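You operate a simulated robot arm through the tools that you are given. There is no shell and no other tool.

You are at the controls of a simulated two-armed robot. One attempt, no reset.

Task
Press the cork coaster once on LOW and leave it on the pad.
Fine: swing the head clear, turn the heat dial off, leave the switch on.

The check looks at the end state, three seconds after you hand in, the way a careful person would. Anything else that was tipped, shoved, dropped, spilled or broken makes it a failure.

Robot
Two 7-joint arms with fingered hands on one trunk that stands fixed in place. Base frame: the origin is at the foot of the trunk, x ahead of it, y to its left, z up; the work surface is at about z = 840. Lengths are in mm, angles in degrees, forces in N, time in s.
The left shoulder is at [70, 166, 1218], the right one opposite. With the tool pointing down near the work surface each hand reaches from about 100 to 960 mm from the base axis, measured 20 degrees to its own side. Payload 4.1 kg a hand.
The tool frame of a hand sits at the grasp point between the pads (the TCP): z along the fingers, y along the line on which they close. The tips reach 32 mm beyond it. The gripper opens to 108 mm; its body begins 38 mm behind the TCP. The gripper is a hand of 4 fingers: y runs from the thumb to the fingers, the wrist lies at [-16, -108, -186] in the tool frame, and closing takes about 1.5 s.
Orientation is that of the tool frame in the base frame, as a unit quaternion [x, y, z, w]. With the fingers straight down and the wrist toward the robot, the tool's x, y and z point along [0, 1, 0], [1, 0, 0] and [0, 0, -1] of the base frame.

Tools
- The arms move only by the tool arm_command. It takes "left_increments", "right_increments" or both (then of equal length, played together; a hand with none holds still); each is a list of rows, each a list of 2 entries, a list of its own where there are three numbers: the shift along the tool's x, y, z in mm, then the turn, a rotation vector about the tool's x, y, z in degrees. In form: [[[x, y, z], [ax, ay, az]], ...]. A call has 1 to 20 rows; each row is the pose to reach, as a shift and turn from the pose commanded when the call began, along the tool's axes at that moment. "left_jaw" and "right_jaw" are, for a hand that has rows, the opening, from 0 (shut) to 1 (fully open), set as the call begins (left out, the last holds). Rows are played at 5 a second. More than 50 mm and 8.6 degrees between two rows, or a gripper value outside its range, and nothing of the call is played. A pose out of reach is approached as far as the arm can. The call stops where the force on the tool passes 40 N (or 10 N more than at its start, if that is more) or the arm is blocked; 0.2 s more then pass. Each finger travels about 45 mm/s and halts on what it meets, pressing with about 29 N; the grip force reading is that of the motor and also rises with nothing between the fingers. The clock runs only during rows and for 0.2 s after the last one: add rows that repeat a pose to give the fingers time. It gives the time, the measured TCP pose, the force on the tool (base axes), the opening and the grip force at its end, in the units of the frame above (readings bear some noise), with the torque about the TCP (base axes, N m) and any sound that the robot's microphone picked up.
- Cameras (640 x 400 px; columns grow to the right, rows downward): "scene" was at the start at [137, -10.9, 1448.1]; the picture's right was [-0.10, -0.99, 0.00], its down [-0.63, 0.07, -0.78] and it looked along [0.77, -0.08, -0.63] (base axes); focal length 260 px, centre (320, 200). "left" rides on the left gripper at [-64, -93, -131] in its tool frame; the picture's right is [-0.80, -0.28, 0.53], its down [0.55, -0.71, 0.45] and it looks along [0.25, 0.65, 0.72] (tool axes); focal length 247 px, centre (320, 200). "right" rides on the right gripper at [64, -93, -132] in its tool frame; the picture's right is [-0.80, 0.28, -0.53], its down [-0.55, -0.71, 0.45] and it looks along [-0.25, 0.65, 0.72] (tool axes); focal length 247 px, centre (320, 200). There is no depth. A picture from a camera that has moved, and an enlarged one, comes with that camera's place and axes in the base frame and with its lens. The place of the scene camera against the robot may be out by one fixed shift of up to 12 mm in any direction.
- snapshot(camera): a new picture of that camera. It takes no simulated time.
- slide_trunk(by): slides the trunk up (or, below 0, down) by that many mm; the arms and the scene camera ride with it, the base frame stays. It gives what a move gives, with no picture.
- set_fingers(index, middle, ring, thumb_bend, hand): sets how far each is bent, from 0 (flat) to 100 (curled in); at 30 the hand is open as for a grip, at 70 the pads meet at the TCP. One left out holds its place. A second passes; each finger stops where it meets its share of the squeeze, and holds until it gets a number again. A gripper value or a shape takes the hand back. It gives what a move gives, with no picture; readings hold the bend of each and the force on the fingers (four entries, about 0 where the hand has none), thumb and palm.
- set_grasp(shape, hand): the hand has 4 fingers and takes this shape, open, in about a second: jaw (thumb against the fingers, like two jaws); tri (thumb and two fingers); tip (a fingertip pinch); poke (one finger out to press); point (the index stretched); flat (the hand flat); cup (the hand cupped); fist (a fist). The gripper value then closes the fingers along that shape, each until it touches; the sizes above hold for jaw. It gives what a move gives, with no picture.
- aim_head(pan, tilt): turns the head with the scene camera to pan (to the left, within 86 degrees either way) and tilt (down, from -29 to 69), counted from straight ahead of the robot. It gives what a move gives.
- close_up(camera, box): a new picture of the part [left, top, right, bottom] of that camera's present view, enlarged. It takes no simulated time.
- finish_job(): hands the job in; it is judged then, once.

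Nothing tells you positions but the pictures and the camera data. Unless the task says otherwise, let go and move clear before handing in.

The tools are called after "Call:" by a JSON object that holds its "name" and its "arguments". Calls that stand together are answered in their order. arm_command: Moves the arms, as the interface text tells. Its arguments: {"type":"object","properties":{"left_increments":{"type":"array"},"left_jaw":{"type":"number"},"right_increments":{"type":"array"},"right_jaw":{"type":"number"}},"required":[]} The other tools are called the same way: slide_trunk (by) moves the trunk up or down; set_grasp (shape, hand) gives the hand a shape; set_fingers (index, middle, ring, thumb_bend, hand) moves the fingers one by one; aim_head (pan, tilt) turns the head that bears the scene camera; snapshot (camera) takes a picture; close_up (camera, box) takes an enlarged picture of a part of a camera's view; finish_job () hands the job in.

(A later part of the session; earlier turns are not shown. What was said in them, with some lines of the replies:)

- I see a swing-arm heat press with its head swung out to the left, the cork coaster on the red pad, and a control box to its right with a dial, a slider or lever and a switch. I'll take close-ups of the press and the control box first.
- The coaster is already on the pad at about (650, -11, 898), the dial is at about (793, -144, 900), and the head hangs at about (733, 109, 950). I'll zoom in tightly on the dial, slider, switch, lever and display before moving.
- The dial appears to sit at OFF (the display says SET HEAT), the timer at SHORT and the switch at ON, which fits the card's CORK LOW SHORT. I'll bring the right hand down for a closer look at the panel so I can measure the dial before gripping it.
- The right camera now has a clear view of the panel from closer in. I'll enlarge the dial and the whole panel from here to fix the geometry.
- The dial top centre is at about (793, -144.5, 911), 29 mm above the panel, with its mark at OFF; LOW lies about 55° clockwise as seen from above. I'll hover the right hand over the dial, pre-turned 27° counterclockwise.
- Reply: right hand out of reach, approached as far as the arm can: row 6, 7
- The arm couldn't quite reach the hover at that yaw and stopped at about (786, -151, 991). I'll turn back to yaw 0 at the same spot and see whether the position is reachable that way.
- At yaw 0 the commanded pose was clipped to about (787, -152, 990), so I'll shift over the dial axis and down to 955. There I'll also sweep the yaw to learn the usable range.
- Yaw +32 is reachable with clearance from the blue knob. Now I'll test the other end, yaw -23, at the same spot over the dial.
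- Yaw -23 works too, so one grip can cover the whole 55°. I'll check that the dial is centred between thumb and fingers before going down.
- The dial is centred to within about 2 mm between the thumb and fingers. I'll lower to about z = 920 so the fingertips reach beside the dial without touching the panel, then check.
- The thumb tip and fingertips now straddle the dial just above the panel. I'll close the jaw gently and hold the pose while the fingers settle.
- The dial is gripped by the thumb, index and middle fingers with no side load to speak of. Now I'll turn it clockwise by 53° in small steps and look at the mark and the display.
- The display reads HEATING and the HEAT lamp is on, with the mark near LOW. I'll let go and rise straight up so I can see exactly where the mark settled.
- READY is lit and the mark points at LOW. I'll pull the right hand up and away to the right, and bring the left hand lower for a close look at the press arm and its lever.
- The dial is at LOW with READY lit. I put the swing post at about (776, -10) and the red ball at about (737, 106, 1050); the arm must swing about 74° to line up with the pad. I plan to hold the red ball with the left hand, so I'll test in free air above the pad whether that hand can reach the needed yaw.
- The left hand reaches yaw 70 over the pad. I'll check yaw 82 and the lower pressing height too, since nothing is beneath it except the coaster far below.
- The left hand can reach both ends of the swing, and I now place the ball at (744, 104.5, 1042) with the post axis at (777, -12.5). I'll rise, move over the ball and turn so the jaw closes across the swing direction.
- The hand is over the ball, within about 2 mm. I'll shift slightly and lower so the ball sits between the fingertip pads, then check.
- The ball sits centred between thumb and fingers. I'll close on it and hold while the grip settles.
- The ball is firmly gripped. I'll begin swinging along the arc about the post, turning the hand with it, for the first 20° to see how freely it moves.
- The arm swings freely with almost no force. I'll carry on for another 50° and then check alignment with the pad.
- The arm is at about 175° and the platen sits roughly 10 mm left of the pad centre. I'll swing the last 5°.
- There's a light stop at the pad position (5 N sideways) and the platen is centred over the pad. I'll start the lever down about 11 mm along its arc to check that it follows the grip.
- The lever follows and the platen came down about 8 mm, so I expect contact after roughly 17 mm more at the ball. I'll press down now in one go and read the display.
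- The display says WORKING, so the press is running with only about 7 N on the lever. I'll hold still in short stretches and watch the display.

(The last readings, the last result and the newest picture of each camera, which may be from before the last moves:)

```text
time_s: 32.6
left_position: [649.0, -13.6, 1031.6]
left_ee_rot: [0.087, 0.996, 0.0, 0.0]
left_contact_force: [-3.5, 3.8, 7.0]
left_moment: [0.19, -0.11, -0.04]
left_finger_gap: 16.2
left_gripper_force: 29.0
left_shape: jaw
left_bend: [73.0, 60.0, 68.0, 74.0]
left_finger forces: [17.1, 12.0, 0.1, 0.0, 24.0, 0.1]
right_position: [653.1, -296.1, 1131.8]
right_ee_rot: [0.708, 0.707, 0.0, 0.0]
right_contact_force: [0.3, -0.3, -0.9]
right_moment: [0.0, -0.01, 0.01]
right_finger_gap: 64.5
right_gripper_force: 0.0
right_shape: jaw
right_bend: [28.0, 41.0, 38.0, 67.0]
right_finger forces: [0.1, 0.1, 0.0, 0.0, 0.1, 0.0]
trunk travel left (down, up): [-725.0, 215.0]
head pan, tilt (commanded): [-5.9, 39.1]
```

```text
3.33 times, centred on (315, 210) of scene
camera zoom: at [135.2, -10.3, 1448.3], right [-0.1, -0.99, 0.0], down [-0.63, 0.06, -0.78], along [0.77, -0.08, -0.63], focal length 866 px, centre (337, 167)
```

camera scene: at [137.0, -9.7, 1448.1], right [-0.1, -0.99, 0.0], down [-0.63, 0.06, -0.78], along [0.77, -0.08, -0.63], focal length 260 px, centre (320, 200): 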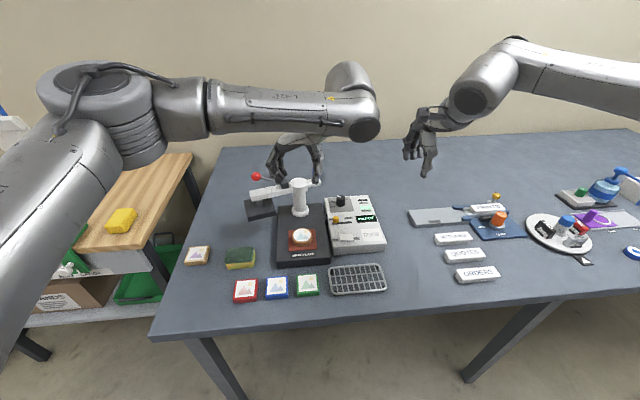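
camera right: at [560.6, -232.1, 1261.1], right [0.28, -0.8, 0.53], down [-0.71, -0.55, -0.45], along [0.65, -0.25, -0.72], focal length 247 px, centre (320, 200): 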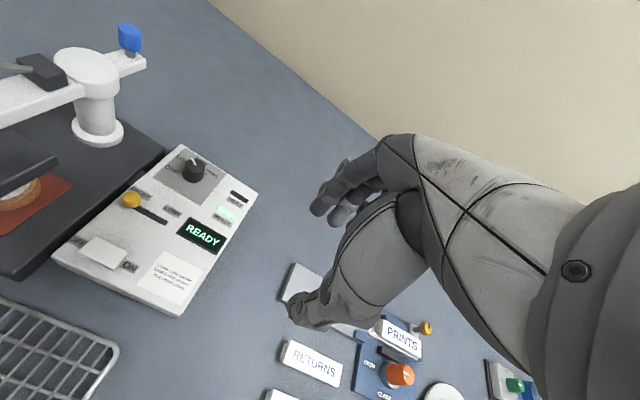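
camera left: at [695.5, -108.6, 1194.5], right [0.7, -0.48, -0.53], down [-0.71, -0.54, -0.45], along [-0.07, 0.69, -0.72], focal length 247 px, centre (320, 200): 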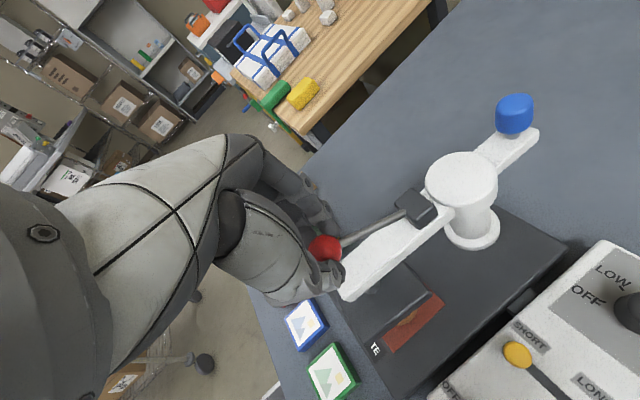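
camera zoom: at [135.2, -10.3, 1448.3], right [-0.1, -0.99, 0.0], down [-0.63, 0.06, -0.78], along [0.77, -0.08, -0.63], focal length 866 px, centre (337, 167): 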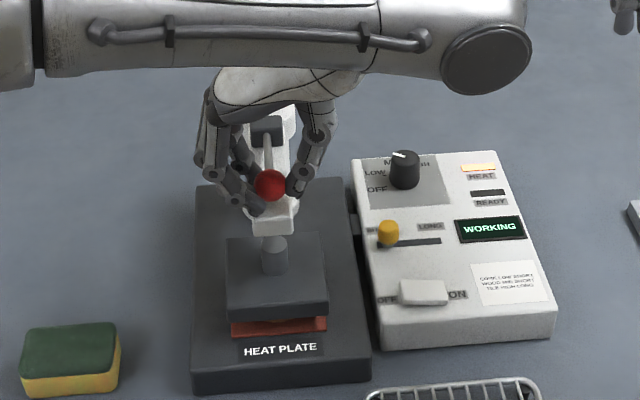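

It still reads WORKING and the lever is steady. I'll keep holding in short stretches.

Call:
{"name": "arm_command", "arguments": {"left_increments": [[[0, 0, 0], [0, 0, 0]], [[0, 0, 0], [0, 0, 0]], [[0, 0, 0], [0, 0, 0]]]}}

Call:
{"name": "close_up", "arguments": {"camera": "scene", "box": [330, 190, 390, 240]}}

```text
time_s: 33.4
left_position: [646.9, -12.7, 1030.4]
left_ee_rot: [0.087, 0.996, -0.001, 0.0]
left_contact_force: [-4.5, 2.8, 7.8]
left_moment: [0.25, -0.12, -0.05]
left_finger_gap: 16.4
left_gripper_force: 29.2
left_shape: jaw
left_bend: [73.0, 61.0, 68.0, 74.0]
left_finger forces: [16.9, 12.0, 0.0, 0.0, 24.2, 0.1]
right_position: [651.6, -296.3, 1131.1]
right_ee_rot: [0.707, 0.707, 0.0, 0.0]
right_contact_force: [-0.7, 0.6, -0.4]
right_moment: [-0.02, 0.0, -0.01]
right_finger_gap: 64.3
right_gripper_force: 0.1
right_shape: jaw
right_bend: [28.0, 41.0, 38.0, 67.0]
right_finger forces: [0.0, 0.1, 0.0, 0.0, 0.0, 0.0]
trunk travel left (down, up): [-725.0, 215.0]
head pan, tilt (commanded): [-5.9, 39.1]
```

```text
8.00 times, centred on (360, 215) of scene
camera zoom: at [135.2, -10.3, 1448.3], right [-0.1, -0.99, 0.0], down [-0.63, 0.06, -0.78], along [0.77, -0.08, -0.63], focal length 2079 px, centre (0, 80)
```

zoom: 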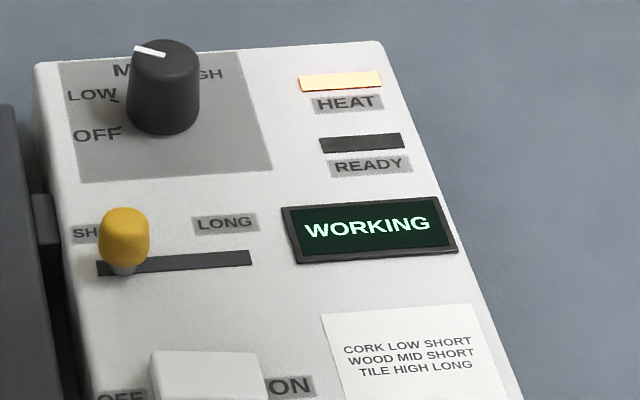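

It's still WORKING after about 2 s, with the dial at LOW and the timer at SHORT. I'll keep holding.

Call:
{"name": "arm_command", "arguments": {"left_increments": [[[0, 0, 0], [0, 0, 0]], [[0, 0, 0], [0, 0, 0]], [[0, 0, 0], [0, 0, 0]]]}}

Call:
{"name": "close_up", "arguments": {"camera": "scene", "box": [330, 190, 390, 240]}}

```text
time_s: 34.2
left_position: [648.0, -12.9, 1030.7]
left_ee_rot: [0.087, 0.996, 0.001, -0.001]
left_contact_force: [-4.8, 3.0, 6.7]
left_moment: [0.17, -0.08, -0.03]
left_finger_gap: 16.2
left_gripper_force: 28.8
left_shape: jaw
left_bend: [73.0, 61.0, 68.0, 74.0]
left_finger forces: [16.7, 11.9, 0.0, 0.0, 24.3, 0.0]
right_position: [653.0, -297.8, 1131.0]
right_ee_rot: [0.707, 0.707, 0.001, 0.0]
right_contact_force: [0.2, 0.1, 0.0]
right_moment: [0.03, 0.01, 0.0]
right_finger_gap: 64.6
right_gripper_force: 0.0
right_shape: jaw
right_bend: [28.0, 41.0, 38.0, 67.0]
right_finger forces: [0.0, 0.0, 0.1, 0.1, 0.1, 0.0]
trunk travel left (down, up): [-725.0, 215.0]
head pan, tilt (commanded): [-5.9, 39.1]
```

```text
8.00 times, centred on (360, 215) of scene
camera zoom: at [135.2, -10.3, 1448.3], right [-0.1, -0.99, 0.0], down [-0.63, 0.06, -0.78], along [0.77, -0.08, -0.63], focal length 2079 px, centre (0, 80)
```

zoom: 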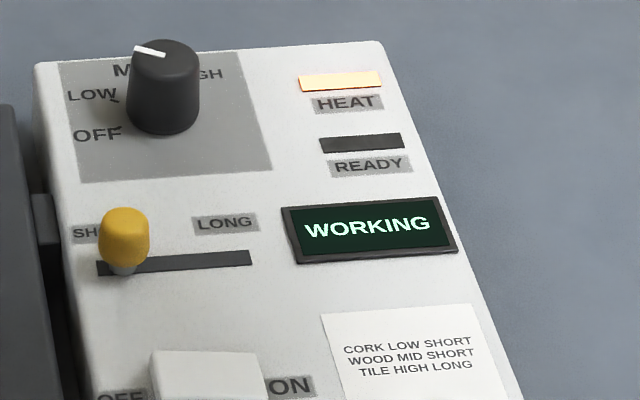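

Still WORKING at about 3 s of pressing. I'll hold on.

Call:
{"name": "arm_command", "arguments": {"left_increments": [[[0, 0, 0], [0, 0, 0]], [[0, 0, 0], [0, 0, 0]], [[0, 0, 0], [0, 0, 0]]]}}

Call:
{"name": "close_up", "arguments": {"camera": "scene", "box": [330, 190, 390, 240]}}

```text
time_s: 35.0
left_position: [648.2, -13.6, 1030.0]
left_ee_rot: [0.087, 0.996, 0.0, -0.001]
left_contact_force: [-4.3, 3.6, 7.1]
left_moment: [0.2, -0.1, -0.02]
left_finger_gap: 16.4
left_gripper_force: 29.0
left_shape: jaw
left_bend: [73.0, 61.0, 68.0, 74.0]
left_finger forces: [16.7, 11.9, 0.0, 0.0, 24.1, 0.1]
right_position: [652.7, -296.8, 1131.4]
right_ee_rot: [0.707, 0.707, 0.0, 0.0]
right_contact_force: [0.2, -0.1, 0.6]
right_moment: [0.0, -0.02, -0.02]
right_finger_gap: 64.7
right_gripper_force: 0.1
right_shape: jaw
right_bend: [28.0, 41.0, 38.0, 67.0]
right_finger forces: [0.0, 0.0, 0.0, 0.0, 0.1, 0.1]
trunk travel left (down, up): [-725.0, 215.0]
head pan, tilt (commanded): [-5.9, 39.1]
```

```text
8.00 times, centred on (360, 215) of scene
camera zoom: at [135.2, -10.3, 1448.3], right [-0.1, -0.99, 0.0], down [-0.63, 0.06, -0.78], along [0.77, -0.08, -0.63], focal length 2079 px, centre (0, 80)
```

zoom: 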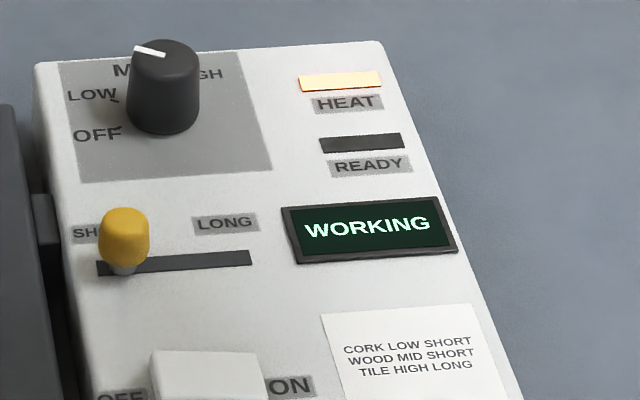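

No change yet at about 4 s, and the lever is still steady. I'll hold longer.

Call:
{"name": "arm_command", "arguments": {"left_increments": [[[0, 0, 0], [0, 0, 0]], [[0, 0, 0], [0, 0, 0]], [[0, 0, 0], [0, 0, 0]]]}}

Call:
{"name": "close_up", "arguments": {"camera": "scene", "box": [330, 190, 390, 240]}}

```text
time_s: 35.8
left_position: [647.8, -13.1, 1030.8]
left_ee_rot: [0.087, 0.996, 0.0, 0.0]
left_contact_force: [-4.4, 2.9, 6.6]
left_moment: [0.2, -0.09, -0.05]
left_finger_gap: 16.3
left_gripper_force: 28.2
left_shape: jaw
left_bend: [73.0, 61.0, 68.0, 74.0]
left_finger forces: [16.8, 11.8, 0.1, 0.1, 24.1, 0.0]
right_position: [653.1, -295.4, 1129.9]
right_ee_rot: [0.707, 0.707, 0.0, 0.001]
right_contact_force: [-0.2, 0.5, 0.7]
right_moment: [0.0, -0.01, 0.02]
right_finger_gap: 64.5
right_gripper_force: 0.1
right_shape: jaw
right_bend: [28.0, 41.0, 38.0, 67.0]
right_finger forces: [0.0, 0.0, 0.1, 0.0, 0.0, 0.0]
trunk travel left (down, up): [-725.0, 215.0]
head pan, tilt (commanded): [-5.9, 39.1]
```

```text
8.00 times, centred on (360, 215) of scene
camera zoom: at [135.2, -10.3, 1448.3], right [-0.1, -0.99, 0.0], down [-0.63, 0.06, -0.78], along [0.77, -0.08, -0.63], focal length 2079 px, centre (0, 80)
```

zoom: 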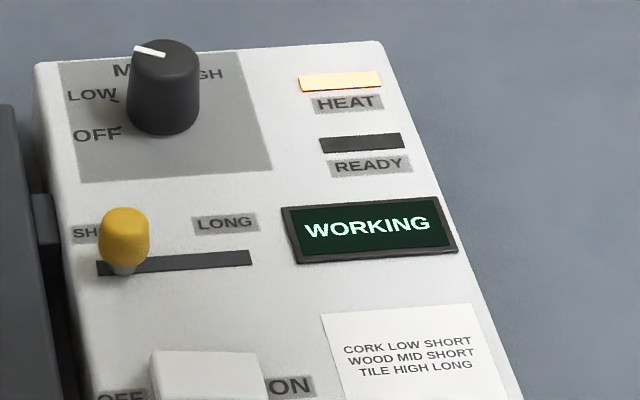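

Still WORKING at about 5 s. I'll keep holding and watching.

Call:
{"name": "arm_command", "arguments": {"left_increments": [[[0, 0, 0], [0, 0, 0]], [[0, 0, 0], [0, 0, 0]], [[0, 0, 0], [0, 0, 0]]]}}

Call:
{"name": "close_up", "arguments": {"camera": "scene", "box": [330, 190, 390, 240]}}

```text
time_s: 36.6
left_position: [647.7, -13.9, 1031.3]
left_ee_rot: [0.088, 0.996, 0.0, 0.001]
left_contact_force: [-4.3, 3.5, 6.5]
left_moment: [0.23, -0.06, -0.02]
left_finger_gap: 16.2
left_gripper_force: 29.8
left_shape: jaw
left_bend: [73.0, 61.0, 68.0, 74.0]
left_finger forces: [16.8, 11.9, 0.0, 0.0, 24.2, 0.0]
right_position: [651.4, -296.3, 1130.7]
right_ee_rot: [0.707, 0.707, 0.001, 0.001]
right_contact_force: [0.9, 0.5, 1.3]
right_moment: [0.0, -0.02, 0.03]
right_finger_gap: 64.5
right_gripper_force: 0.0
right_shape: jaw
right_bend: [28.0, 41.0, 38.0, 67.0]
right_finger forces: [0.0, 0.0, 0.0, 0.0, 0.0, 0.1]
trunk travel left (down, up): [-725.0, 215.0]
head pan, tilt (commanded): [-5.9, 39.1]
```

```text
8.00 times, centred on (360, 215) of scene
camera zoom: at [135.2, -10.3, 1448.3], right [-0.1, -0.99, 0.0], down [-0.63, 0.06, -0.78], along [0.77, -0.08, -0.63], focal length 2079 px, centre (0, 80)
```

zoom: 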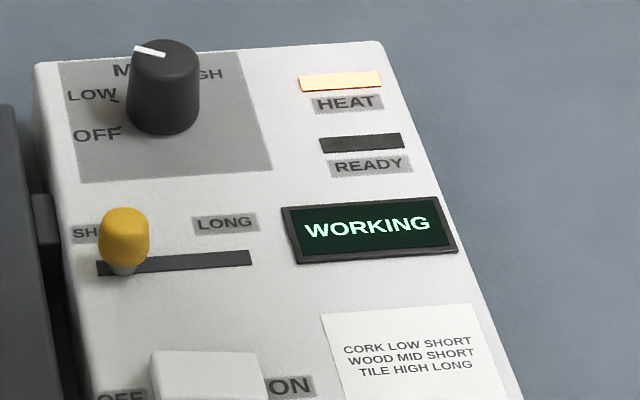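

Still WORKING at about 6 s. I'll hold another second at a time.

Call:
{"name": "arm_command", "arguments": {"left_increments": [[[0, 0, 0], [0, 0, 0]], [[0, 0, 0], [0, 0, 0]], [[0, 0, 0], [0, 0, 0]], [[0, 0, 0], [0, 0, 0]]]}}

Call:
{"name": "close_up", "arguments": {"camera": "scene", "box": [250, 150, 380, 270]}}

```text
time_s: 37.6
left_position: [647.3, -12.8, 1032.4]
left_ee_rot: [0.088, 0.996, 0.0, 0.001]
left_contact_force: [-5.3, 3.5, 10.7]
left_moment: [0.17, -0.04, -0.06]
left_finger_gap: 16.7
left_gripper_force: 28.7
left_shape: jaw
left_bend: [73.0, 60.0, 68.0, 74.0]
left_finger forces: [16.6, 12.3, 0.0, 0.1, 24.5, 0.0]
right_position: [652.1, -295.6, 1131.5]
right_ee_rot: [0.707, 0.707, 0.0, 0.0]
right_contact_force: [0.5, -0.1, -0.5]
right_moment: [-0.01, 0.0, 0.01]
right_finger_gap: 64.2
right_gripper_force: 0.2
right_shape: jaw
right_bend: [28.0, 41.0, 38.0, 67.0]
right_finger forces: [0.1, 0.1, 0.1, 0.0, 0.0, 0.1]
trunk travel left (down, up): [-725.0, 215.0]
head pan, tilt (commanded): [-5.9, 39.1]
```

```text
3.33 times, centred on (315, 210) of scene
camera zoom: at [135.2, -10.3, 1448.3], right [-0.1, -0.99, 0.0], down [-0.63, 0.06, -0.78], along [0.77, -0.08, -0.63], focal length 866 px, centre (337, 167)
```

zoom: 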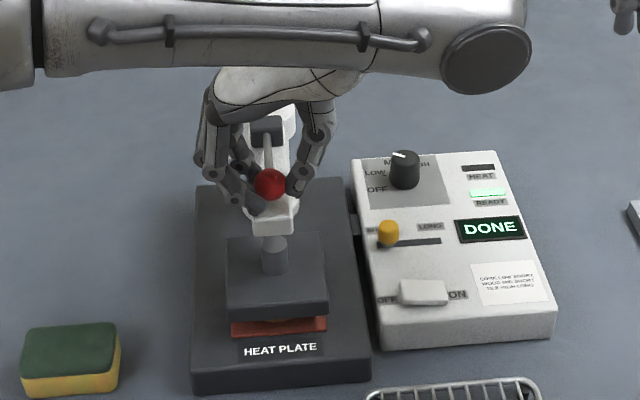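

The display reads DONE, so I'll lift the lever straight back up along the same arc.

Call:
{"name": "arm_command", "arguments": {"left_increments": [[[-0.19, 0.03, -5.8], [0, 0, 0]], [[-0.59, 0.1, -11.6], [0, 0, 0]], [[-1.38, 0.24, -17.3], [0, 0, 0]], [[-2.36, 0.42, -22.9], [0, 0, 0]], [[-4.52, 0.81, -28.2], [0, 0, 0]], [[-7.28, 1.3, -34.1], [0, 0, 0]], [[-7.28, 1.3, -34.1], [0, 0, 0]]]}}

Call:
{"name": "close_up", "arguments": {"camera": "scene", "box": [250, 150, 380, 270]}}

Call:
{"name": "close_up", "arguments": {"camera": "left", "box": [240, 60, 600, 360]}}

Call:
{"name": "close_up", "arguments": {"camera": "right", "box": [0, 20, 240, 240]}}

```text
time_s: 39.2
left_position: [657.3, -15.0, 1061.4]
left_ee_rot: [0.088, 0.996, -0.002, -0.002]
left_contact_force: [-3.6, -0.8, -13.0]
left_moment: [-0.08, 0.33, -0.02]
left_finger_gap: 16.7
left_gripper_force: 29.1
left_shape: jaw
left_bend: [72.0, 60.0, 68.0, 75.0]
left_finger forces: [15.7, 13.6, 0.0, 0.0, 24.4, 0.0]
right_position: [653.8, -296.6, 1129.0]
right_ee_rot: [0.707, 0.707, -0.001, -0.001]
right_contact_force: [-0.2, 0.7, 0.2]
right_moment: [0.0, 0.01, 0.02]
right_finger_gap: 64.6
right_gripper_force: 0.0
right_shape: jaw
right_bend: [28.0, 41.0, 38.0, 67.0]
right_finger forces: [0.1, 0.0, 0.0, 0.0, 0.1, 0.0]
trunk travel left (down, up): [-725.0, 215.0]
head pan, tilt (commanded): [-5.9, 39.1]
```

```text
3.33 times, centred on (315, 210) of scene
camera zoom: at [138.0, -11.0, 1447.8], right [-0.1, -0.99, 0.0], down [-0.63, 0.07, -0.78], along [0.77, -0.08, -0.63], focal length 866 px, centre (337, 167)
```

zoom: 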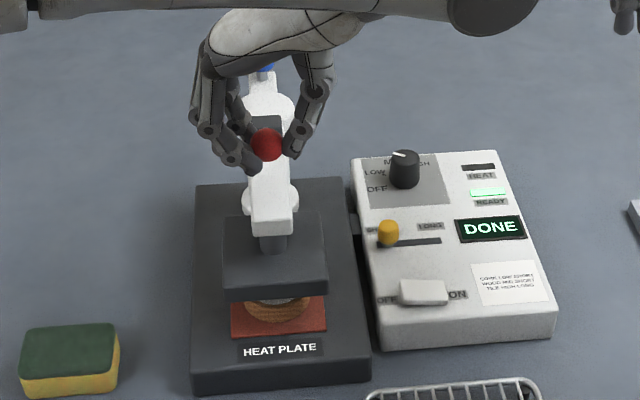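

```text
1.33 times, centred on (420, 210) of left
camera zoom: at [704.5, -115.9, 1193.5], right [0.73, -0.42, -0.54], down [-0.67, -0.6, -0.44], along [-0.13, 0.68, -0.72], focal length 329 px, centre (187, 187)
```

zoom: 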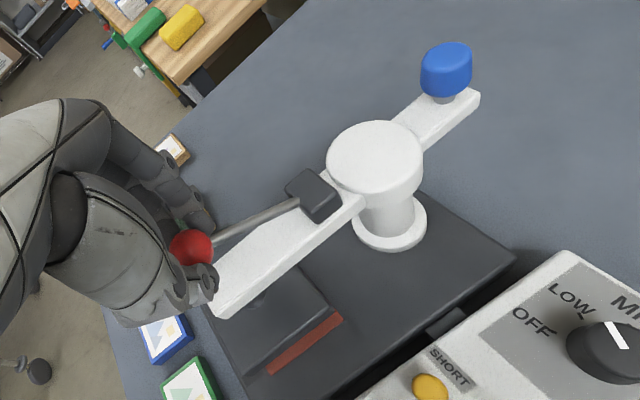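

```text
1.82 times, centred on (120, 130) of right
camera zoom: at [561.2, -232.5, 1260.5], right [0.28, -0.8, 0.53], down [-0.71, -0.55, -0.45], along [0.65, -0.25, -0.72], focal length 449 px, centre (684, 327)
```

zoom: 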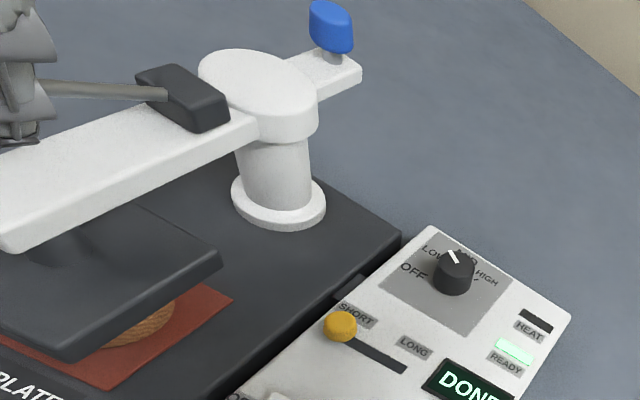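

The lever is up and the coaster is still in place on the pad. I'll ease the small upward pull and swing the head back to where it started.

Call:
{"name": "arm_command", "arguments": {"left_increments": [[[0, 0, 2.5], [0, 0, 0]], [[1.37, 10.43, 2.5], [0, 0, 5]], [[1.83, 20.94, 2.5], [0, 0, 10]], [[1.37, 31.45, 2.5], [0, 0, 15]], [[0, 41.88, 2.5], [0, 0, 20]], [[-2.28, 52.15, 2.5], [0, 0, 25]], [[-5.44, 62.19, 2.5], [0, 0, 30]], [[-9.47, 71.91, 2.5], [0, 0, 35]], [[-14.33, 81.24, 2.5], [0, 0, 40]], [[-19.98, 90.12, 2.5], [0, 0, 45]], [[-26.38, 98.46, 2.5], [0, 0, 50]], [[-33.49, 106.22, 2.5], [0, 0, 55]], [[-41.25, 113.33, 2.5], [0, 0, 60]], [[-49.59, 119.73, 2.5], [0, 0, 65]], [[-58.47, 125.38, 2.5], [0, 0, 70]], [[-67.8, 130.24, 2.5], [0, 0, 75]], [[-67.8, 130.24, 2.5], [0, 0, 75]]]}}

Call:
{"name": "close_up", "arguments": {"camera": "scene", "box": [220, 130, 400, 270]}}

Call:
{"name": "snapshot", "arguments": {"camera": "left"}}

```text
time_s: 42.8
left_position: [743.4, 103.4, 1060.8]
left_ee_rot: [0.676, 0.737, 0.0, 0.0]
left_contact_force: [-12.0, 0.9, -1.7]
left_moment: [0.16, 0.37, 0.0]
left_finger_gap: 16.5
left_gripper_force: 28.8
left_shape: jaw
left_bend: [72.0, 61.0, 68.0, 75.0]
left_finger forces: [15.0, 11.6, 0.0, 0.0, 31.1, 0.1]
right_position: [652.3, -297.6, 1131.6]
right_ee_rot: [0.707, 0.707, 0.0, 0.001]
right_contact_force: [-0.4, -0.2, -0.4]
right_moment: [0.01, 0.0, 0.02]
right_finger_gap: 64.4
right_gripper_force: 0.0
right_shape: jaw
right_bend: [28.0, 41.0, 38.0, 67.0]
right_finger forces: [0.0, 0.0, 0.1, 0.1, 0.0, 0.0]
trunk travel left (down, up): [-725.0, 215.0]
head pan, tilt (commanded): [-5.9, 39.1]
```

```text
2.86 times, centred on (310, 200) of scene
camera zoom: at [135.1, -10.5, 1448.2], right [-0.1, -0.99, 0.0], down [-0.63, 0.06, -0.78], along [0.77, -0.08, -0.63], focal length 742 px, centre (349, 200)
```

zoom: 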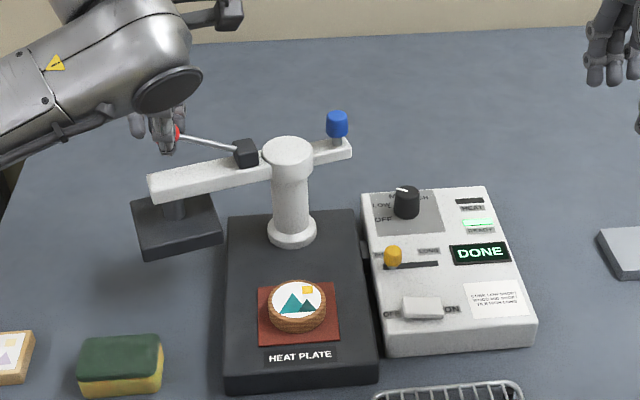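

```text
taken
camera left: at [656.8, 31.6, 1193.0], right [-0.21, -0.82, -0.53], down [-0.75, 0.49, -0.45], along [0.62, 0.3, -0.72], focal length 247 px, centre (320, 200)
```

left: 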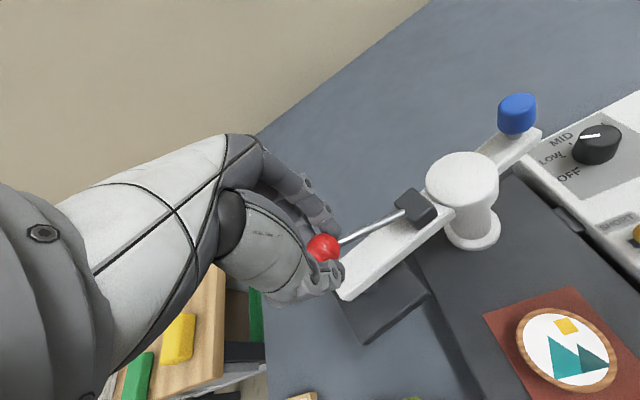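

The print on the coaster is now vivid teal and the head is back at its starting position, lightly against its stop. I'll ease the side load, open the hand and rise clear of the ball.

Call:
{"name": "arm_command", "arguments": {"left_increments": [[[0.3, -3, 0], [0, 0, 0]], [[0.3, -3, 0], [0, 0, 0]]]}}

Call:
{"name": "arm_command", "arguments": {"left_increments": [[[0, 0, 0], [0, 0, 0]], [[0, 0, 0], [0, 0, 0]], [[0, 0, 0], [0, 0, 0]], [[0, 0, 0], [0, 0, 0]], [[0, 0, 0], [0, 0, 0]], [[0, 0, -15], [0, 0, 0]], [[0, 0, -40], [0, 0, 0]], [[0, 0, -80], [0, 0, 0]], [[0, 0, -80], [0, 0, 0]]], "left_jaw": 0.6}}

Call:
{"name": "snapshot", "arguments": {"camera": "left"}}

Call:
{"name": "close_up", "arguments": {"camera": "scene", "box": [220, 130, 400, 270]}}

```text
time_s: 43.4
left_position: [742.5, 103.3, 1061.7]
left_ee_rot: [0.675, 0.737, 0.0, -0.001]
left_contact_force: [-1.7, 3.5, 1.3]
left_moment: [0.19, 0.11, 0.01]
left_finger_gap: 16.7
left_gripper_force: 28.8
left_shape: jaw
left_bend: [72.0, 61.0, 68.0, 75.0]
left_finger forces: [17.2, 13.4, 0.0, 0.0, 26.1, 0.1]
right_position: [654.3, -296.2, 1131.6]
right_ee_rot: [0.707, 0.707, 0.0, -0.001]
right_contact_force: [0.1, -1.1, 0.2]
right_moment: [0.0, 0.0, 0.0]
right_finger_gap: 64.4
right_gripper_force: 0.0
right_shape: jaw
right_bend: [28.0, 41.0, 38.0, 67.0]
right_finger forces: [0.0, 0.0, 0.0, 0.0, 0.0, 0.0]
trunk travel left (down, up): [-725.0, 215.0]
head pan, tilt (commanded): [-5.9, 39.1]
```

```text
time_s: 45.4
left_position: [742.1, 103.4, 1141.7]
left_ee_rot: [0.676, 0.737, -0.001, 0.0]
left_contact_force: [0.3, 0.2, -0.4]
left_moment: [-0.01, -0.02, -0.02]
left_finger_gap: 64.4
left_gripper_force: 0.0
left_shape: jaw
left_bend: [28.0, 41.0, 38.0, 67.0]
left_finger forces: [0.0, 0.0, 0.0, 0.0, 0.1, 0.1]
right_position: [654.6, -297.1, 1128.5]
right_ee_rot: [0.707, 0.707, 0.001, 0.0]
right_contact_force: [1.2, -0.4, -1.2]
right_moment: [-0.01, 0.0, 0.0]
right_finger_gap: 64.7
right_gripper_force: 0.0
right_shape: jaw
right_bend: [28.0, 41.0, 38.0, 67.0]
right_finger forces: [0.1, 0.0, 0.1, 0.1, 0.0, 0.0]
trunk travel left (down, up): [-725.0, 215.0]
head pan, tilt (commanded): [-5.9, 39.1]
```

```text
taken
camera left: at [656.9, 30.9, 1273.1], right [-0.21, -0.82, -0.53], down [-0.75, 0.49, -0.45], along [0.62, 0.3, -0.72], focal length 247 px, centre (320, 200)
```

left: 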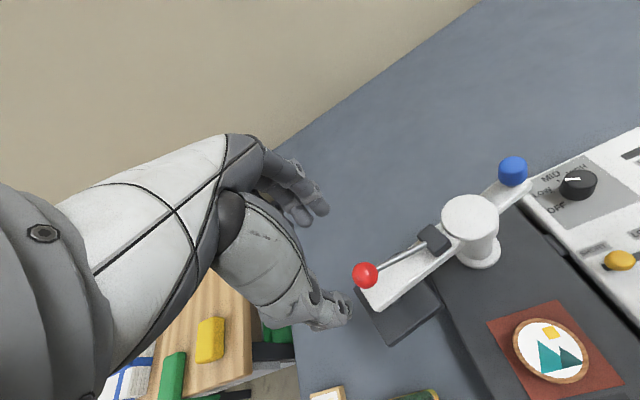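

```text
2.86 times, centred on (310, 200) of scene
camera zoom: at [137.4, -10.4, 1448.0], right [-0.1, -0.99, 0.0], down [-0.63, 0.06, -0.78], along [0.77, -0.08, -0.63], focal length 742 px, centre (349, 200)
```

zoom: 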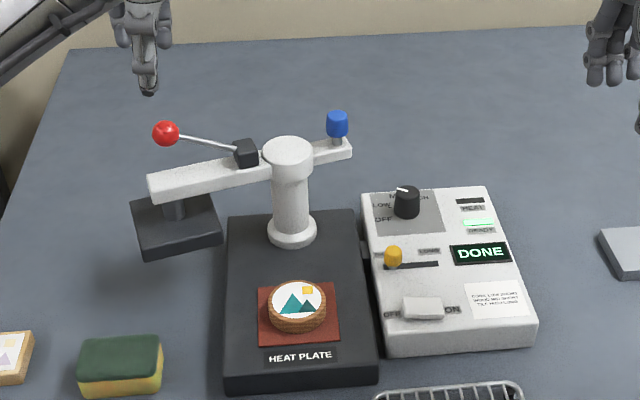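

The head is clear, the lever is up and the display says DONE. I'll back the left hand off to where it started and bring the right hand over the dial at the same turned pose it let go in.

Call:
{"name": "arm_command", "arguments": {"right_increments": [[[30, 27.6, 0], [0, 0, 5]], [[60, 55, 0], [0, 0, 10]], [[91, 83, 0], [0, 0, 15]], [[121, 110.5, 10], [0, 0, 20]], [[151.2, 138.1, 30], [0, 0, 25]], [[151.2, 138.1, 70], [0, 0, 30]], [[151.2, 138.1, 110], [0, 0, 30]], [[151.2, 138.1, 140], [0, 0, 30]], [[151.2, 138.1, 140], [0, 0, 30]]], "left_increments": [[[0, 0, -30], [0, 0, 0]], [[22, -17, -60], [0, 0, 0]], [[44, -34, -90], [0, 0, 0]], [[66, -51, -110], [0, 0, 0]], [[88, -68, -125], [0, 0, 0]], [[110, -85, -133], [0, 0, 3]], [[132, -101, -133], [0, 0, 5]], [[132, -101, -133], [0, 0, 5]], [[132, -101, -133], [0, 0, 5]]]}}

Call:
{"name": "close_up", "arguments": {"camera": "right", "box": [200, 160, 400, 340]}}

Call:
{"name": "close_up", "arguments": {"camera": "left", "box": [460, 40, 640, 160]}}

Call:
{"name": "close_up", "arguments": {"camera": "scene", "box": [280, 140, 400, 240]}}

```text
time_s: 47.4
left_position: [627.9, 226.2, 1273.6]
left_ee_rot: [0.707, 0.707, 0.0, 0.0]
left_contact_force: [0.2, -0.4, 0.0]
left_moment: [0.02, 0.01, 0.01]
left_finger_gap: 64.5
left_gripper_force: 0.0
left_shape: jaw
left_bend: [28.0, 41.0, 38.0, 67.0]
left_finger forces: [0.0, 0.0, 0.1, 0.0, 0.0, 0.0]
right_position: [790.8, -145.3, 989.8]
right_ee_rot: [0.866, 0.5, 0.0, 0.0]
right_contact_force: [0.7, -0.4, -0.1]
right_moment: [0.01, -0.01, 0.01]
right_finger_gap: 64.7
right_gripper_force: 0.1
right_shape: jaw
right_bend: [28.0, 41.0, 38.0, 67.0]
right_finger forces: [0.0, 0.0, 0.0, 0.0, 0.1, 0.1]
trunk travel left (down, up): [-725.0, 215.0]
head pan, tilt (commanded): [-5.9, 39.1]
```

```text
2.22 times, centred on (300, 250) of right
camera zoom: at [741.8, -42.9, 1121.0], right [-0.15, -0.83, 0.53], down [-0.89, -0.12, -0.45], along [0.44, -0.54, -0.72], focal length 549 px, centre (364, 89)
```

zoom: 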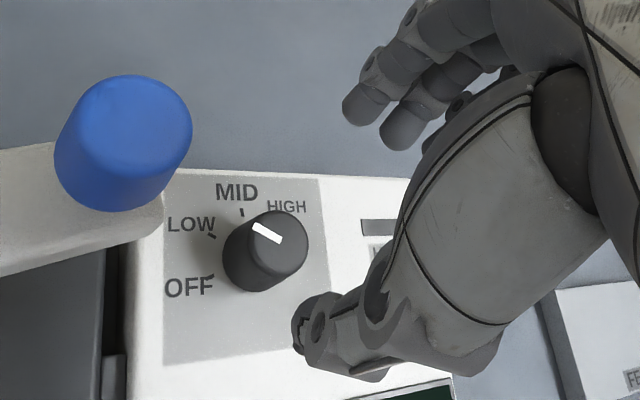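

```text
3.33 times, centred on (550, 100) of left
camera zoom: at [535.7, 162.4, 1405.0], right [-0.28, -0.8, -0.53], down [-0.71, 0.55, -0.45], along [0.65, 0.25, -0.72], focal length 823 px, centre (-447, 533)
```

zoom: 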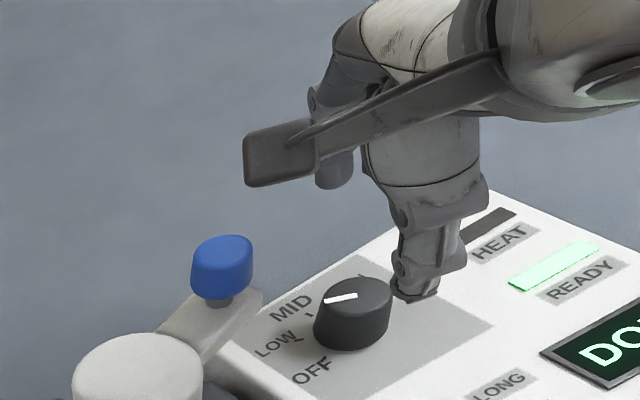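

```text
4.00 times, centred on (340, 190) of scene
camera zoom: at [136.6, -10.9, 1448.1], right [-0.1, -0.99, 0.0], down [-0.63, 0.07, -0.78], along [0.77, -0.08, -0.63], focal length 1039 px, centre (240, 240)
```

zoom: 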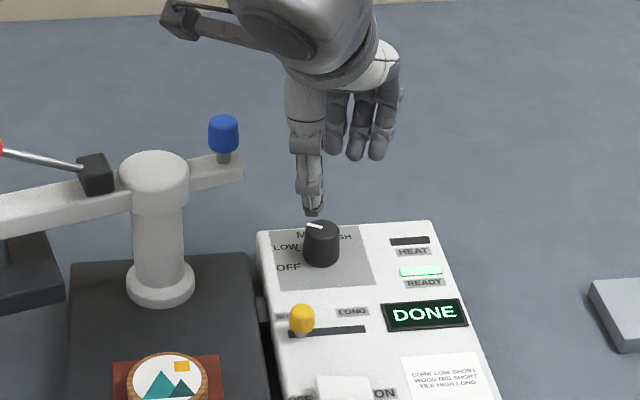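

The hand is back over the dial in the pose it released from, with nothing disturbed. I'll lower the same 70 mm and close on the dial again.

Call:
{"name": "arm_command", "arguments": {"right_increments": [[[0, 0, 20], [0, 0, 0]], [[0, 0, 45], [0, 0, 0]], [[0, 0, 70], [0, 0, 0]], [[0, 0, 70], [0, 0, 0]]]}}

Call:
{"name": "arm_command", "arguments": {"right_increments": [[[0, 0, 0], [0, 0, 0]], [[0, 0, 0], [0, 0, 0]], [[0, 0, 0], [0, 0, 0]], [[0, 0, 0], [0, 0, 0]], [[0, 0, 0], [0, 0, 0]], [[0, 0, 0], [0, 0, 0]], [[0, 0, 0], [0, 0, 0]]], "right_jaw": 0.1}}

Call:
{"name": "close_up", "arguments": {"camera": "right", "box": [200, 160, 400, 340]}}

Call:
{"name": "close_up", "arguments": {"camera": "left", "box": [460, 40, 640, 160]}}

```text
time_s: 48.4
left_position: [628.2, 226.4, 1273.7]
left_ee_rot: [0.707, 0.707, -0.001, -0.001]
left_contact_force: [0.1, 1.0, 0.7]
left_moment: [-0.02, 0.0, 0.03]
left_finger_gap: 64.3
left_gripper_force: 0.0
left_shape: jaw
left_bend: [28.0, 41.0, 38.0, 67.0]
left_finger forces: [0.0, 0.0, 0.1, 0.1, 0.1, 0.1]
right_position: [792.5, -144.9, 920.1]
right_ee_rot: [0.866, 0.5, 0.0, 0.0]
right_contact_force: [-0.1, 0.4, 0.0]
right_moment: [0.04, 0.03, -0.03]
right_finger_gap: 64.4
right_gripper_force: 0.0
right_shape: jaw
right_bend: [28.0, 41.0, 38.0, 67.0]
right_finger forces: [0.0, 0.0, 0.0, 0.0, 0.0, 0.1]
trunk travel left (down, up): [-725.0, 215.0]
head pan, tilt (commanded): [-5.9, 39.1]
```

```text
time_s: 50.0
left_position: [628.6, 226.4, 1273.3]
left_ee_rot: [0.707, 0.708, 0.0, -0.001]
left_contact_force: [0.3, 0.6, -0.9]
left_moment: [0.02, -0.01, -0.02]
left_finger_gap: 64.5
left_gripper_force: 0.1
left_shape: jaw
left_bend: [28.0, 41.0, 38.0, 67.0]
left_finger forces: [0.0, 0.0, 0.0, 0.0, 0.0, 0.0]
right_position: [792.1, -144.2, 920.6]
right_ee_rot: [0.866, 0.501, 0.0, 0.0]
right_contact_force: [-4.0, 0.3, -0.9]
right_moment: [-0.02, 0.05, 0.01]
right_finger_gap: 21.7
right_gripper_force: 29.4
right_shape: jaw
right_bend: [73.0, 60.0, 65.0, 75.0]
right_finger forces: [14.2, 7.5, 0.0, 0.0, 25.5, 0.0]
trunk travel left (down, up): [-725.0, 215.0]
head pan, tilt (commanded): [-5.9, 39.1]
```

```text
2.22 times, centred on (300, 250) of right
camera zoom: at [742.1, -42.6, 1051.0], right [-0.15, -0.83, 0.53], down [-0.89, -0.12, -0.45], along [0.44, -0.54, -0.72], focal length 549 px, centre (364, 89)
```

zoom: 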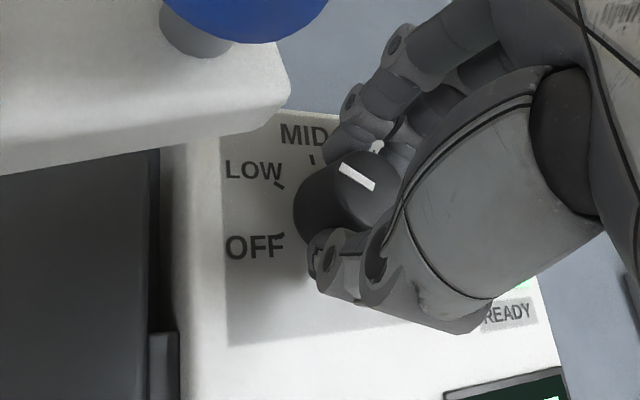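

```text
3.33 times, centred on (550, 100) of left
camera zoom: at [536.0, 162.3, 1404.8], right [-0.28, -0.8, -0.53], down [-0.71, 0.55, -0.45], along [0.65, 0.25, -0.72], focal length 823 px, centre (-447, 533)
```

zoom: 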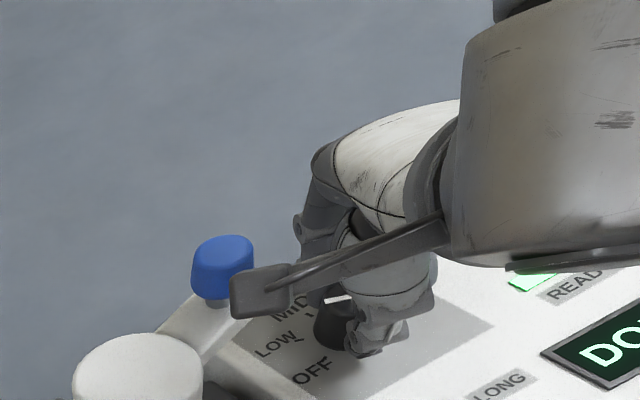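

The dial is gripped again, the same way as before. I'll turn it counterclockwise by 54° to bring it back to OFF.

Call:
{"name": "arm_command", "arguments": {"right_increments": [[[0, 0, 0], [0, 0, -4]], [[0, 0, 0], [0, 0, -8]], [[0, 0, 0], [0, 0, -12]], [[0, 0, 0], [0, 0, -16]], [[0, 0, 0], [0, 0, -20]], [[0, 0, 0], [0, 0, -24]], [[0, 0, 0], [0, 0, -28]], [[0, 0, 0], [0, 0, -32]], [[0, 0, 0], [0, 0, -36]], [[0, 0, 0], [0, 0, -40]], [[0, 0, 0], [0, 0, -44]], [[0, 0, 0], [0, 0, -48]], [[0, 0, 0], [0, 0, -51]], [[0, 0, 0], [0, 0, -54]], [[0, 0, 0], [0, 0, -54]]]}}

Call:
{"name": "close_up", "arguments": {"camera": "right", "box": [200, 160, 400, 340]}}

Call:
{"name": "close_up", "arguments": {"camera": "scene", "box": [310, 160, 400, 250]}}

Call:
{"name": "close_up", "arguments": {"camera": "left", "box": [520, 80, 640, 160]}}

```text
time_s: 53.2
left_position: [630.6, 226.8, 1272.8]
left_ee_rot: [0.707, 0.707, 0.0, 0.0]
left_contact_force: [-0.2, -0.2, -0.8]
left_moment: [-0.04, -0.01, -0.03]
left_finger_gap: 64.7
left_gripper_force: 0.0
left_shape: jaw
left_bend: [28.0, 41.0, 38.0, 67.0]
left_finger forces: [0.0, 0.0, 0.0, 0.2, 0.1, 0.1]
right_position: [791.2, -145.1, 919.6]
right_ee_rot: [0.545, 0.839, 0.0, 0.001]
right_contact_force: [-2.1, -1.8, -4.1]
right_moment: [-0.03, 0.02, -0.28]
right_finger_gap: 21.5
right_gripper_force: 29.3
right_shape: jaw
right_bend: [73.0, 60.0, 65.0, 75.0]
right_finger forces: [14.7, 9.0, 0.0, 0.0, 25.9, 0.1]
trunk travel left (down, up): [-725.0, 215.0]
head pan, tilt (commanded): [-5.9, 39.1]
```

```text
2.22 times, centred on (300, 250) of right
camera zoom: at [679.5, -124.3, 1051.4], right [0.58, -0.61, 0.53], down [-0.42, -0.79, -0.45], along [0.69, 0.04, -0.72], focal length 549 px, centre (364, 89)
```

zoom: 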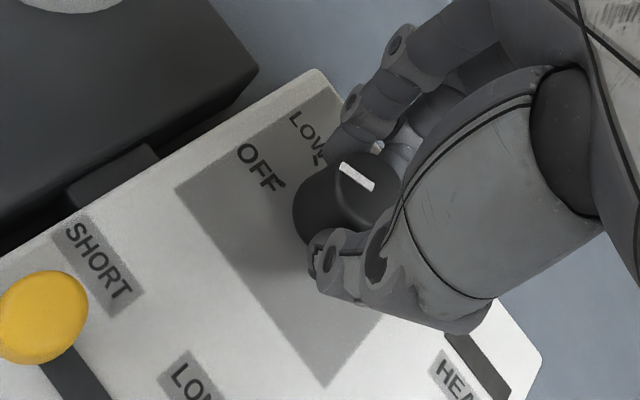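

```text
4.44 times, centred on (355, 205) of scene
camera zoom: at [137.6, -11.1, 1448.0], right [-0.1, -0.99, 0.0], down [-0.63, 0.07, -0.78], along [0.77, -0.08, -0.63], focal length 1155 px, centre (164, 178)
```

zoom: 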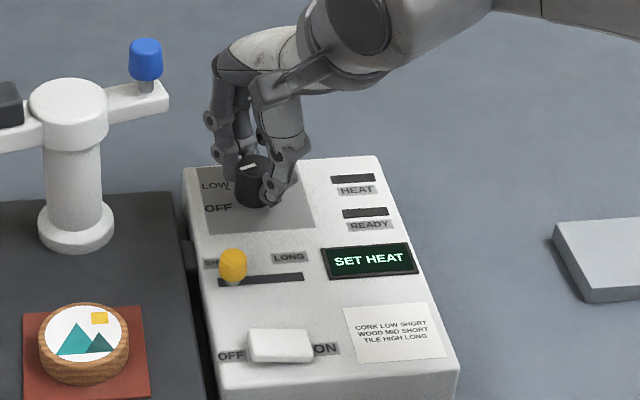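

```text
5.00 times, centred on (580, 120) of left
camera zoom: at [536.8, 162.0, 1404.6], right [-0.28, -0.8, -0.53], down [-0.71, 0.55, -0.45], along [0.65, 0.25, -0.72], focal length 1235 px, centre (-980, 600)
```

zoom: 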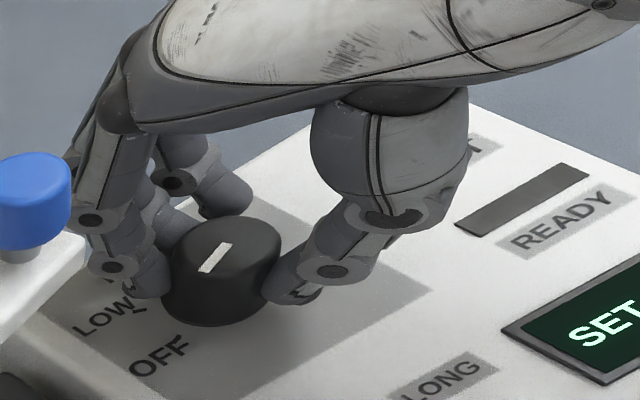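

The display is back to SET HEAT and the dial is at its OFF stop. I'll ease the twist slightly, let go and rise clear.

Call:
{"name": "arm_command", "arguments": {"right_increments": [[[0, 0, 0], [0, 0, 1.5]], [[0, 0, 0], [0, 0, 1.5]]]}}

Call:
{"name": "arm_command", "arguments": {"right_increments": [[[0, 0, 0], [0, 0, 0]], [[0, 0, 0], [0, 0, 0]], [[0, 0, 0], [0, 0, 0]], [[0, 0, 0], [0, 0, 0]], [[0, 0, -12], [0, 0, 0]], [[0, 0, -36], [0, 0, 4]], [[0, 0, -70], [0, 0, 10]], [[0, 0, -70], [0, 0, 10]]], "right_jaw": 0.6}}

Call:
{"name": "close_up", "arguments": {"camera": "right", "box": [200, 160, 400, 340]}}

Call:
{"name": "close_up", "arguments": {"camera": "scene", "box": [310, 160, 400, 250]}}

```text
time_s: 53.8
left_position: [629.5, 226.3, 1273.5]
left_ee_rot: [0.707, 0.707, -0.001, -0.001]
left_contact_force: [-0.2, -0.5, 0.0]
left_moment: [-0.01, 0.0, 0.01]
left_finger_gap: 64.7
left_gripper_force: 0.1
left_shape: jaw
left_bend: [28.0, 41.0, 38.0, 67.0]
left_finger forces: [0.0, 0.0, 0.0, 0.0, 0.1, 0.0]
right_position: [792.2, -144.5, 921.0]
right_ee_rot: [0.556, 0.831, 0.0, 0.0]
right_contact_force: [-1.7, -2.2, -4.8]
right_moment: [-0.08, -0.02, -0.09]
right_finger_gap: 21.7
right_gripper_force: 28.6
right_shape: jaw
right_bend: [73.0, 60.0, 65.0, 75.0]
right_finger forces: [14.6, 9.1, 0.1, 0.2, 25.4, 0.0]
trunk travel left (down, up): [-725.0, 215.0]
head pan, tilt (commanded): [-5.9, 39.1]
```

```text
time_s: 55.6
left_position: [629.7, 227.4, 1273.5]
left_ee_rot: [0.707, 0.707, 0.0, -0.001]
left_contact_force: [0.3, -0.5, 0.1]
left_moment: [0.03, -0.02, 0.04]
left_finger_gap: 64.7
left_gripper_force: 0.0
left_shape: jaw
left_bend: [28.0, 41.0, 38.0, 67.0]
left_finger forces: [0.0, 0.0, 0.0, 0.0, 0.1, 0.0]
right_position: [792.4, -145.9, 989.1]
right_ee_rot: [0.626, 0.78, 0.0, -0.001]
right_contact_force: [-0.1, -0.6, 0.7]
right_moment: [0.0, 0.02, 0.01]
right_finger_gap: 64.3
right_gripper_force: 0.0
right_shape: jaw
right_bend: [28.0, 41.0, 38.0, 67.0]
right_finger forces: [0.1, 0.1, 0.0, 0.1, 0.1, 0.1]
trunk travel left (down, up): [-725.0, 215.0]
head pan, tilt (commanded): [-5.9, 39.1]
```

```text
2.22 times, centred on (300, 250) of right
camera zoom: at [687.2, -102.9, 1120.9], right [0.45, -0.72, 0.53], down [-0.57, -0.69, -0.45], along [0.69, -0.1, -0.72], focal length 549 px, centre (364, 89)
```

zoom: 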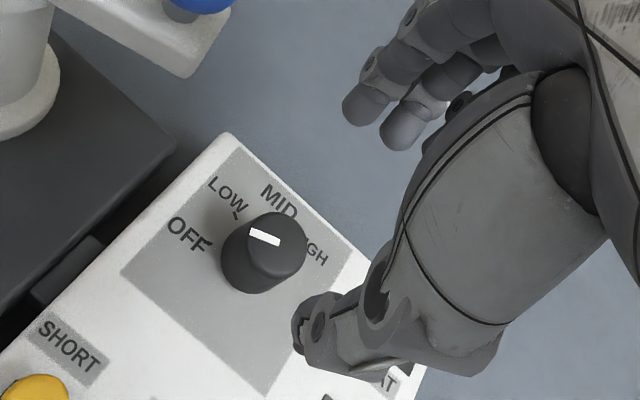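

```text
4.44 times, centred on (355, 205) of scene
camera zoom: at [137.7, -11.3, 1448.0], right [-0.1, -0.99, 0.0], down [-0.63, 0.07, -0.78], along [0.77, -0.08, -0.63], focal length 1155 px, centre (164, 178)
```

zoom: 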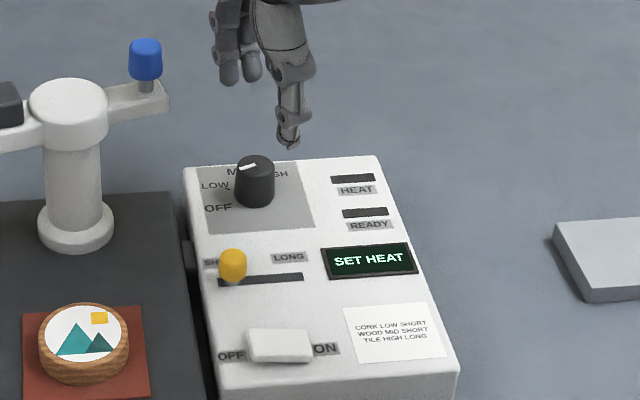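

The dial rests at OFF with the heat and ready lamps dark and SET HEAT still lit, so the switch is on. I'll retract the right hand and take a last look at everything.

Call:
{"name": "arm_command", "arguments": {"right_increments": [[[0, 0, -40], [0, 0, 0]], [[-24, -34, -65], [0, 0, 2]], [[-48, -69, -85], [0, 0, 5]], [[-72, -103, -105], [0, 0, 8]], [[-96, -138, -125], [0, 0, 10]], [[-119.6, -172, -141], [0, 0, 12.5]], [[-119.6, -172, -141], [0, 0, 12.5]]]}}

Call:
{"name": "snapshot", "arguments": {"camera": "scene"}}

Call:
{"name": "close_up", "arguments": {"camera": "scene", "box": [230, 160, 400, 270]}}

Call:
{"name": "close_up", "arguments": {"camera": "scene", "box": [324, 188, 364, 213]}}

Call:
{"name": "snapshot", "arguments": {"camera": "left"}}

Call:
{"name": "snapshot", "arguments": {"camera": "right"}}

```text
time_s: 57.2
left_position: [629.3, 228.2, 1272.4]
left_ee_rot: [0.707, 0.707, -0.002, 0.0]
left_contact_force: [0.1, 0.6, 0.0]
left_moment: [0.03, 0.02, 0.0]
left_finger_gap: 64.4
left_gripper_force: 0.2
left_shape: jaw
left_bend: [28.0, 41.0, 38.0, 67.0]
left_finger forces: [0.1, 0.0, 0.1, 0.1, 0.0, 0.0]
right_position: [650.2, -298.6, 1131.8]
right_ee_rot: [0.707, 0.707, 0.0, 0.0]
right_contact_force: [0.1, 0.2, -0.7]
right_moment: [0.02, 0.03, 0.02]
right_finger_gap: 64.5
right_gripper_force: 0.0
right_shape: jaw
right_bend: [28.0, 41.0, 38.0, 67.0]
right_finger forces: [0.0, 0.1, 0.0, 0.0, 0.0, 0.0]
trunk travel left (down, up): [-725.0, 215.0]
head pan, tilt (commanded): [-5.9, 39.1]
```

```text
taken
camera scene: at [138.2, -9.9, 1447.9], right [-0.1, -0.99, 0.0], down [-0.63, 0.06, -0.78], along [0.77, -0.08, -0.63], focal length 260 px, centre (320, 200)
```

scene: 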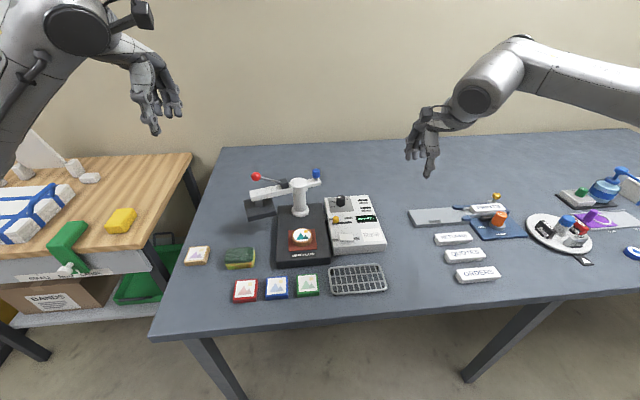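

```text
3.64 times, centred on (315, 215) of scene
camera zoom: at [138.2, -9.9, 1447.9], right [-0.1, -0.99, 0.0], down [-0.63, 0.06, -0.78], along [0.77, -0.08, -0.63], focal length 945 px, centre (338, 146)
```

zoom: 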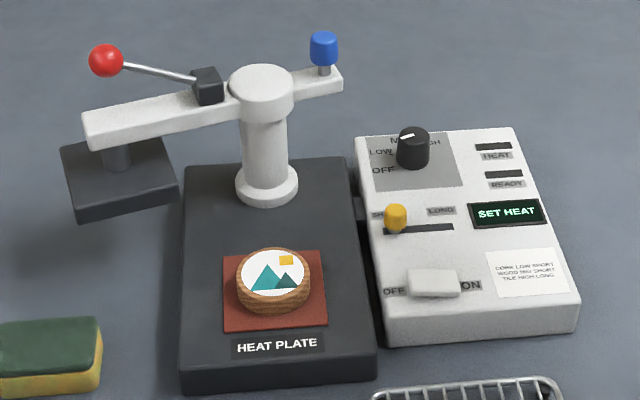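

```text
16.00 times, centred on (344, 200) of scene
camera zoom: at [138.2, -9.9, 1447.9], right [-0.1, -0.99, 0.0], down [-0.63, 0.06, -0.78], along [0.77, -0.08, -0.63], focal length 4158 px, centre (-64, 192)
```

zoom: 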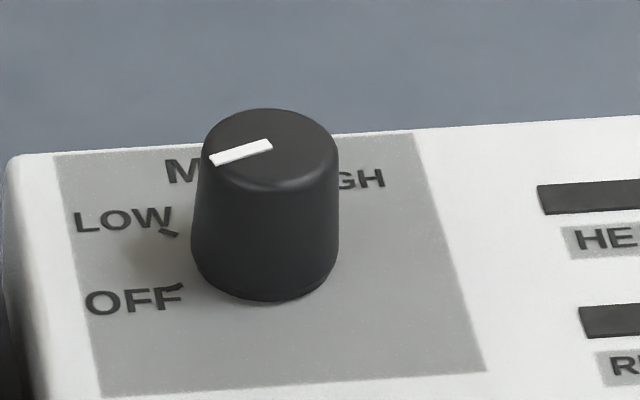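

```text
taken
camera left: at [537.5, 163.2, 1404.1], right [-0.28, -0.8, -0.53], down [-0.71, 0.55, -0.45], along [0.65, 0.25, -0.72], focal length 247 px, centre (320, 200)
```

left: 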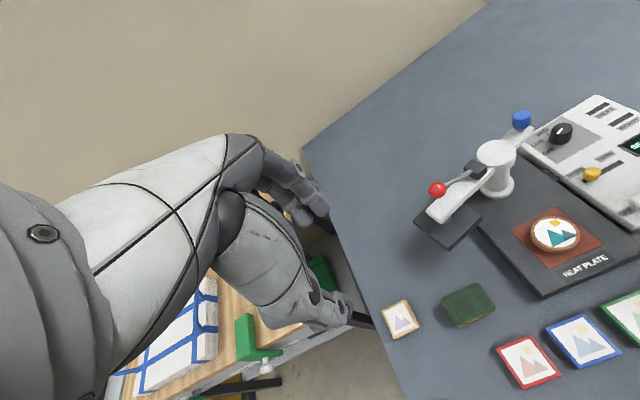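

```text
taken
camera right: at [556.6, -234.6, 1263.7], right [0.28, -0.8, 0.53], down [-0.71, -0.55, -0.45], along [0.65, -0.25, -0.72], focal length 247 px, centre (320, 200)
```

right: 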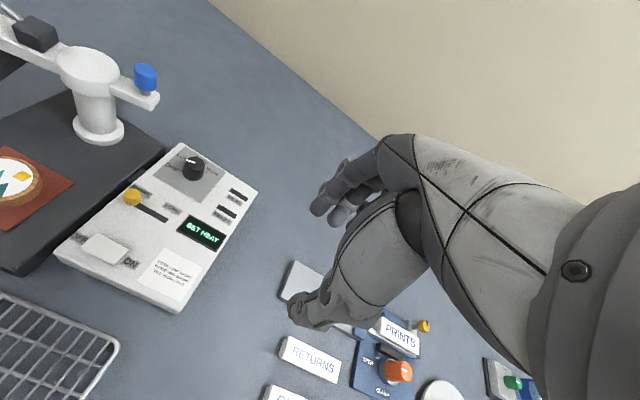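

The coaster is on the pad with its print set, and the head is swung clear with the lever up. The dial is at OFF, the switch is still on and nothing else has moved, so with both hands clear I'm handing in.

Call:
{"name": "finish_job", "arguments": {}}

```text
The job is handed in.
```

I pressed the cork coaster once on LOW with the timer at SHORT, until the display read DONE. The print came out vivid, and the coaster is still on the pad.

After that I raised the lever and swung the head back to where it started. I then turned the heat dial to OFF; the display went back to SET HEAT and both lamps are dark. I left the switch on.

In the last pictures nothing else on the table had moved, and both hands are clear. The job is handed in, but I haven't seen the check's result.
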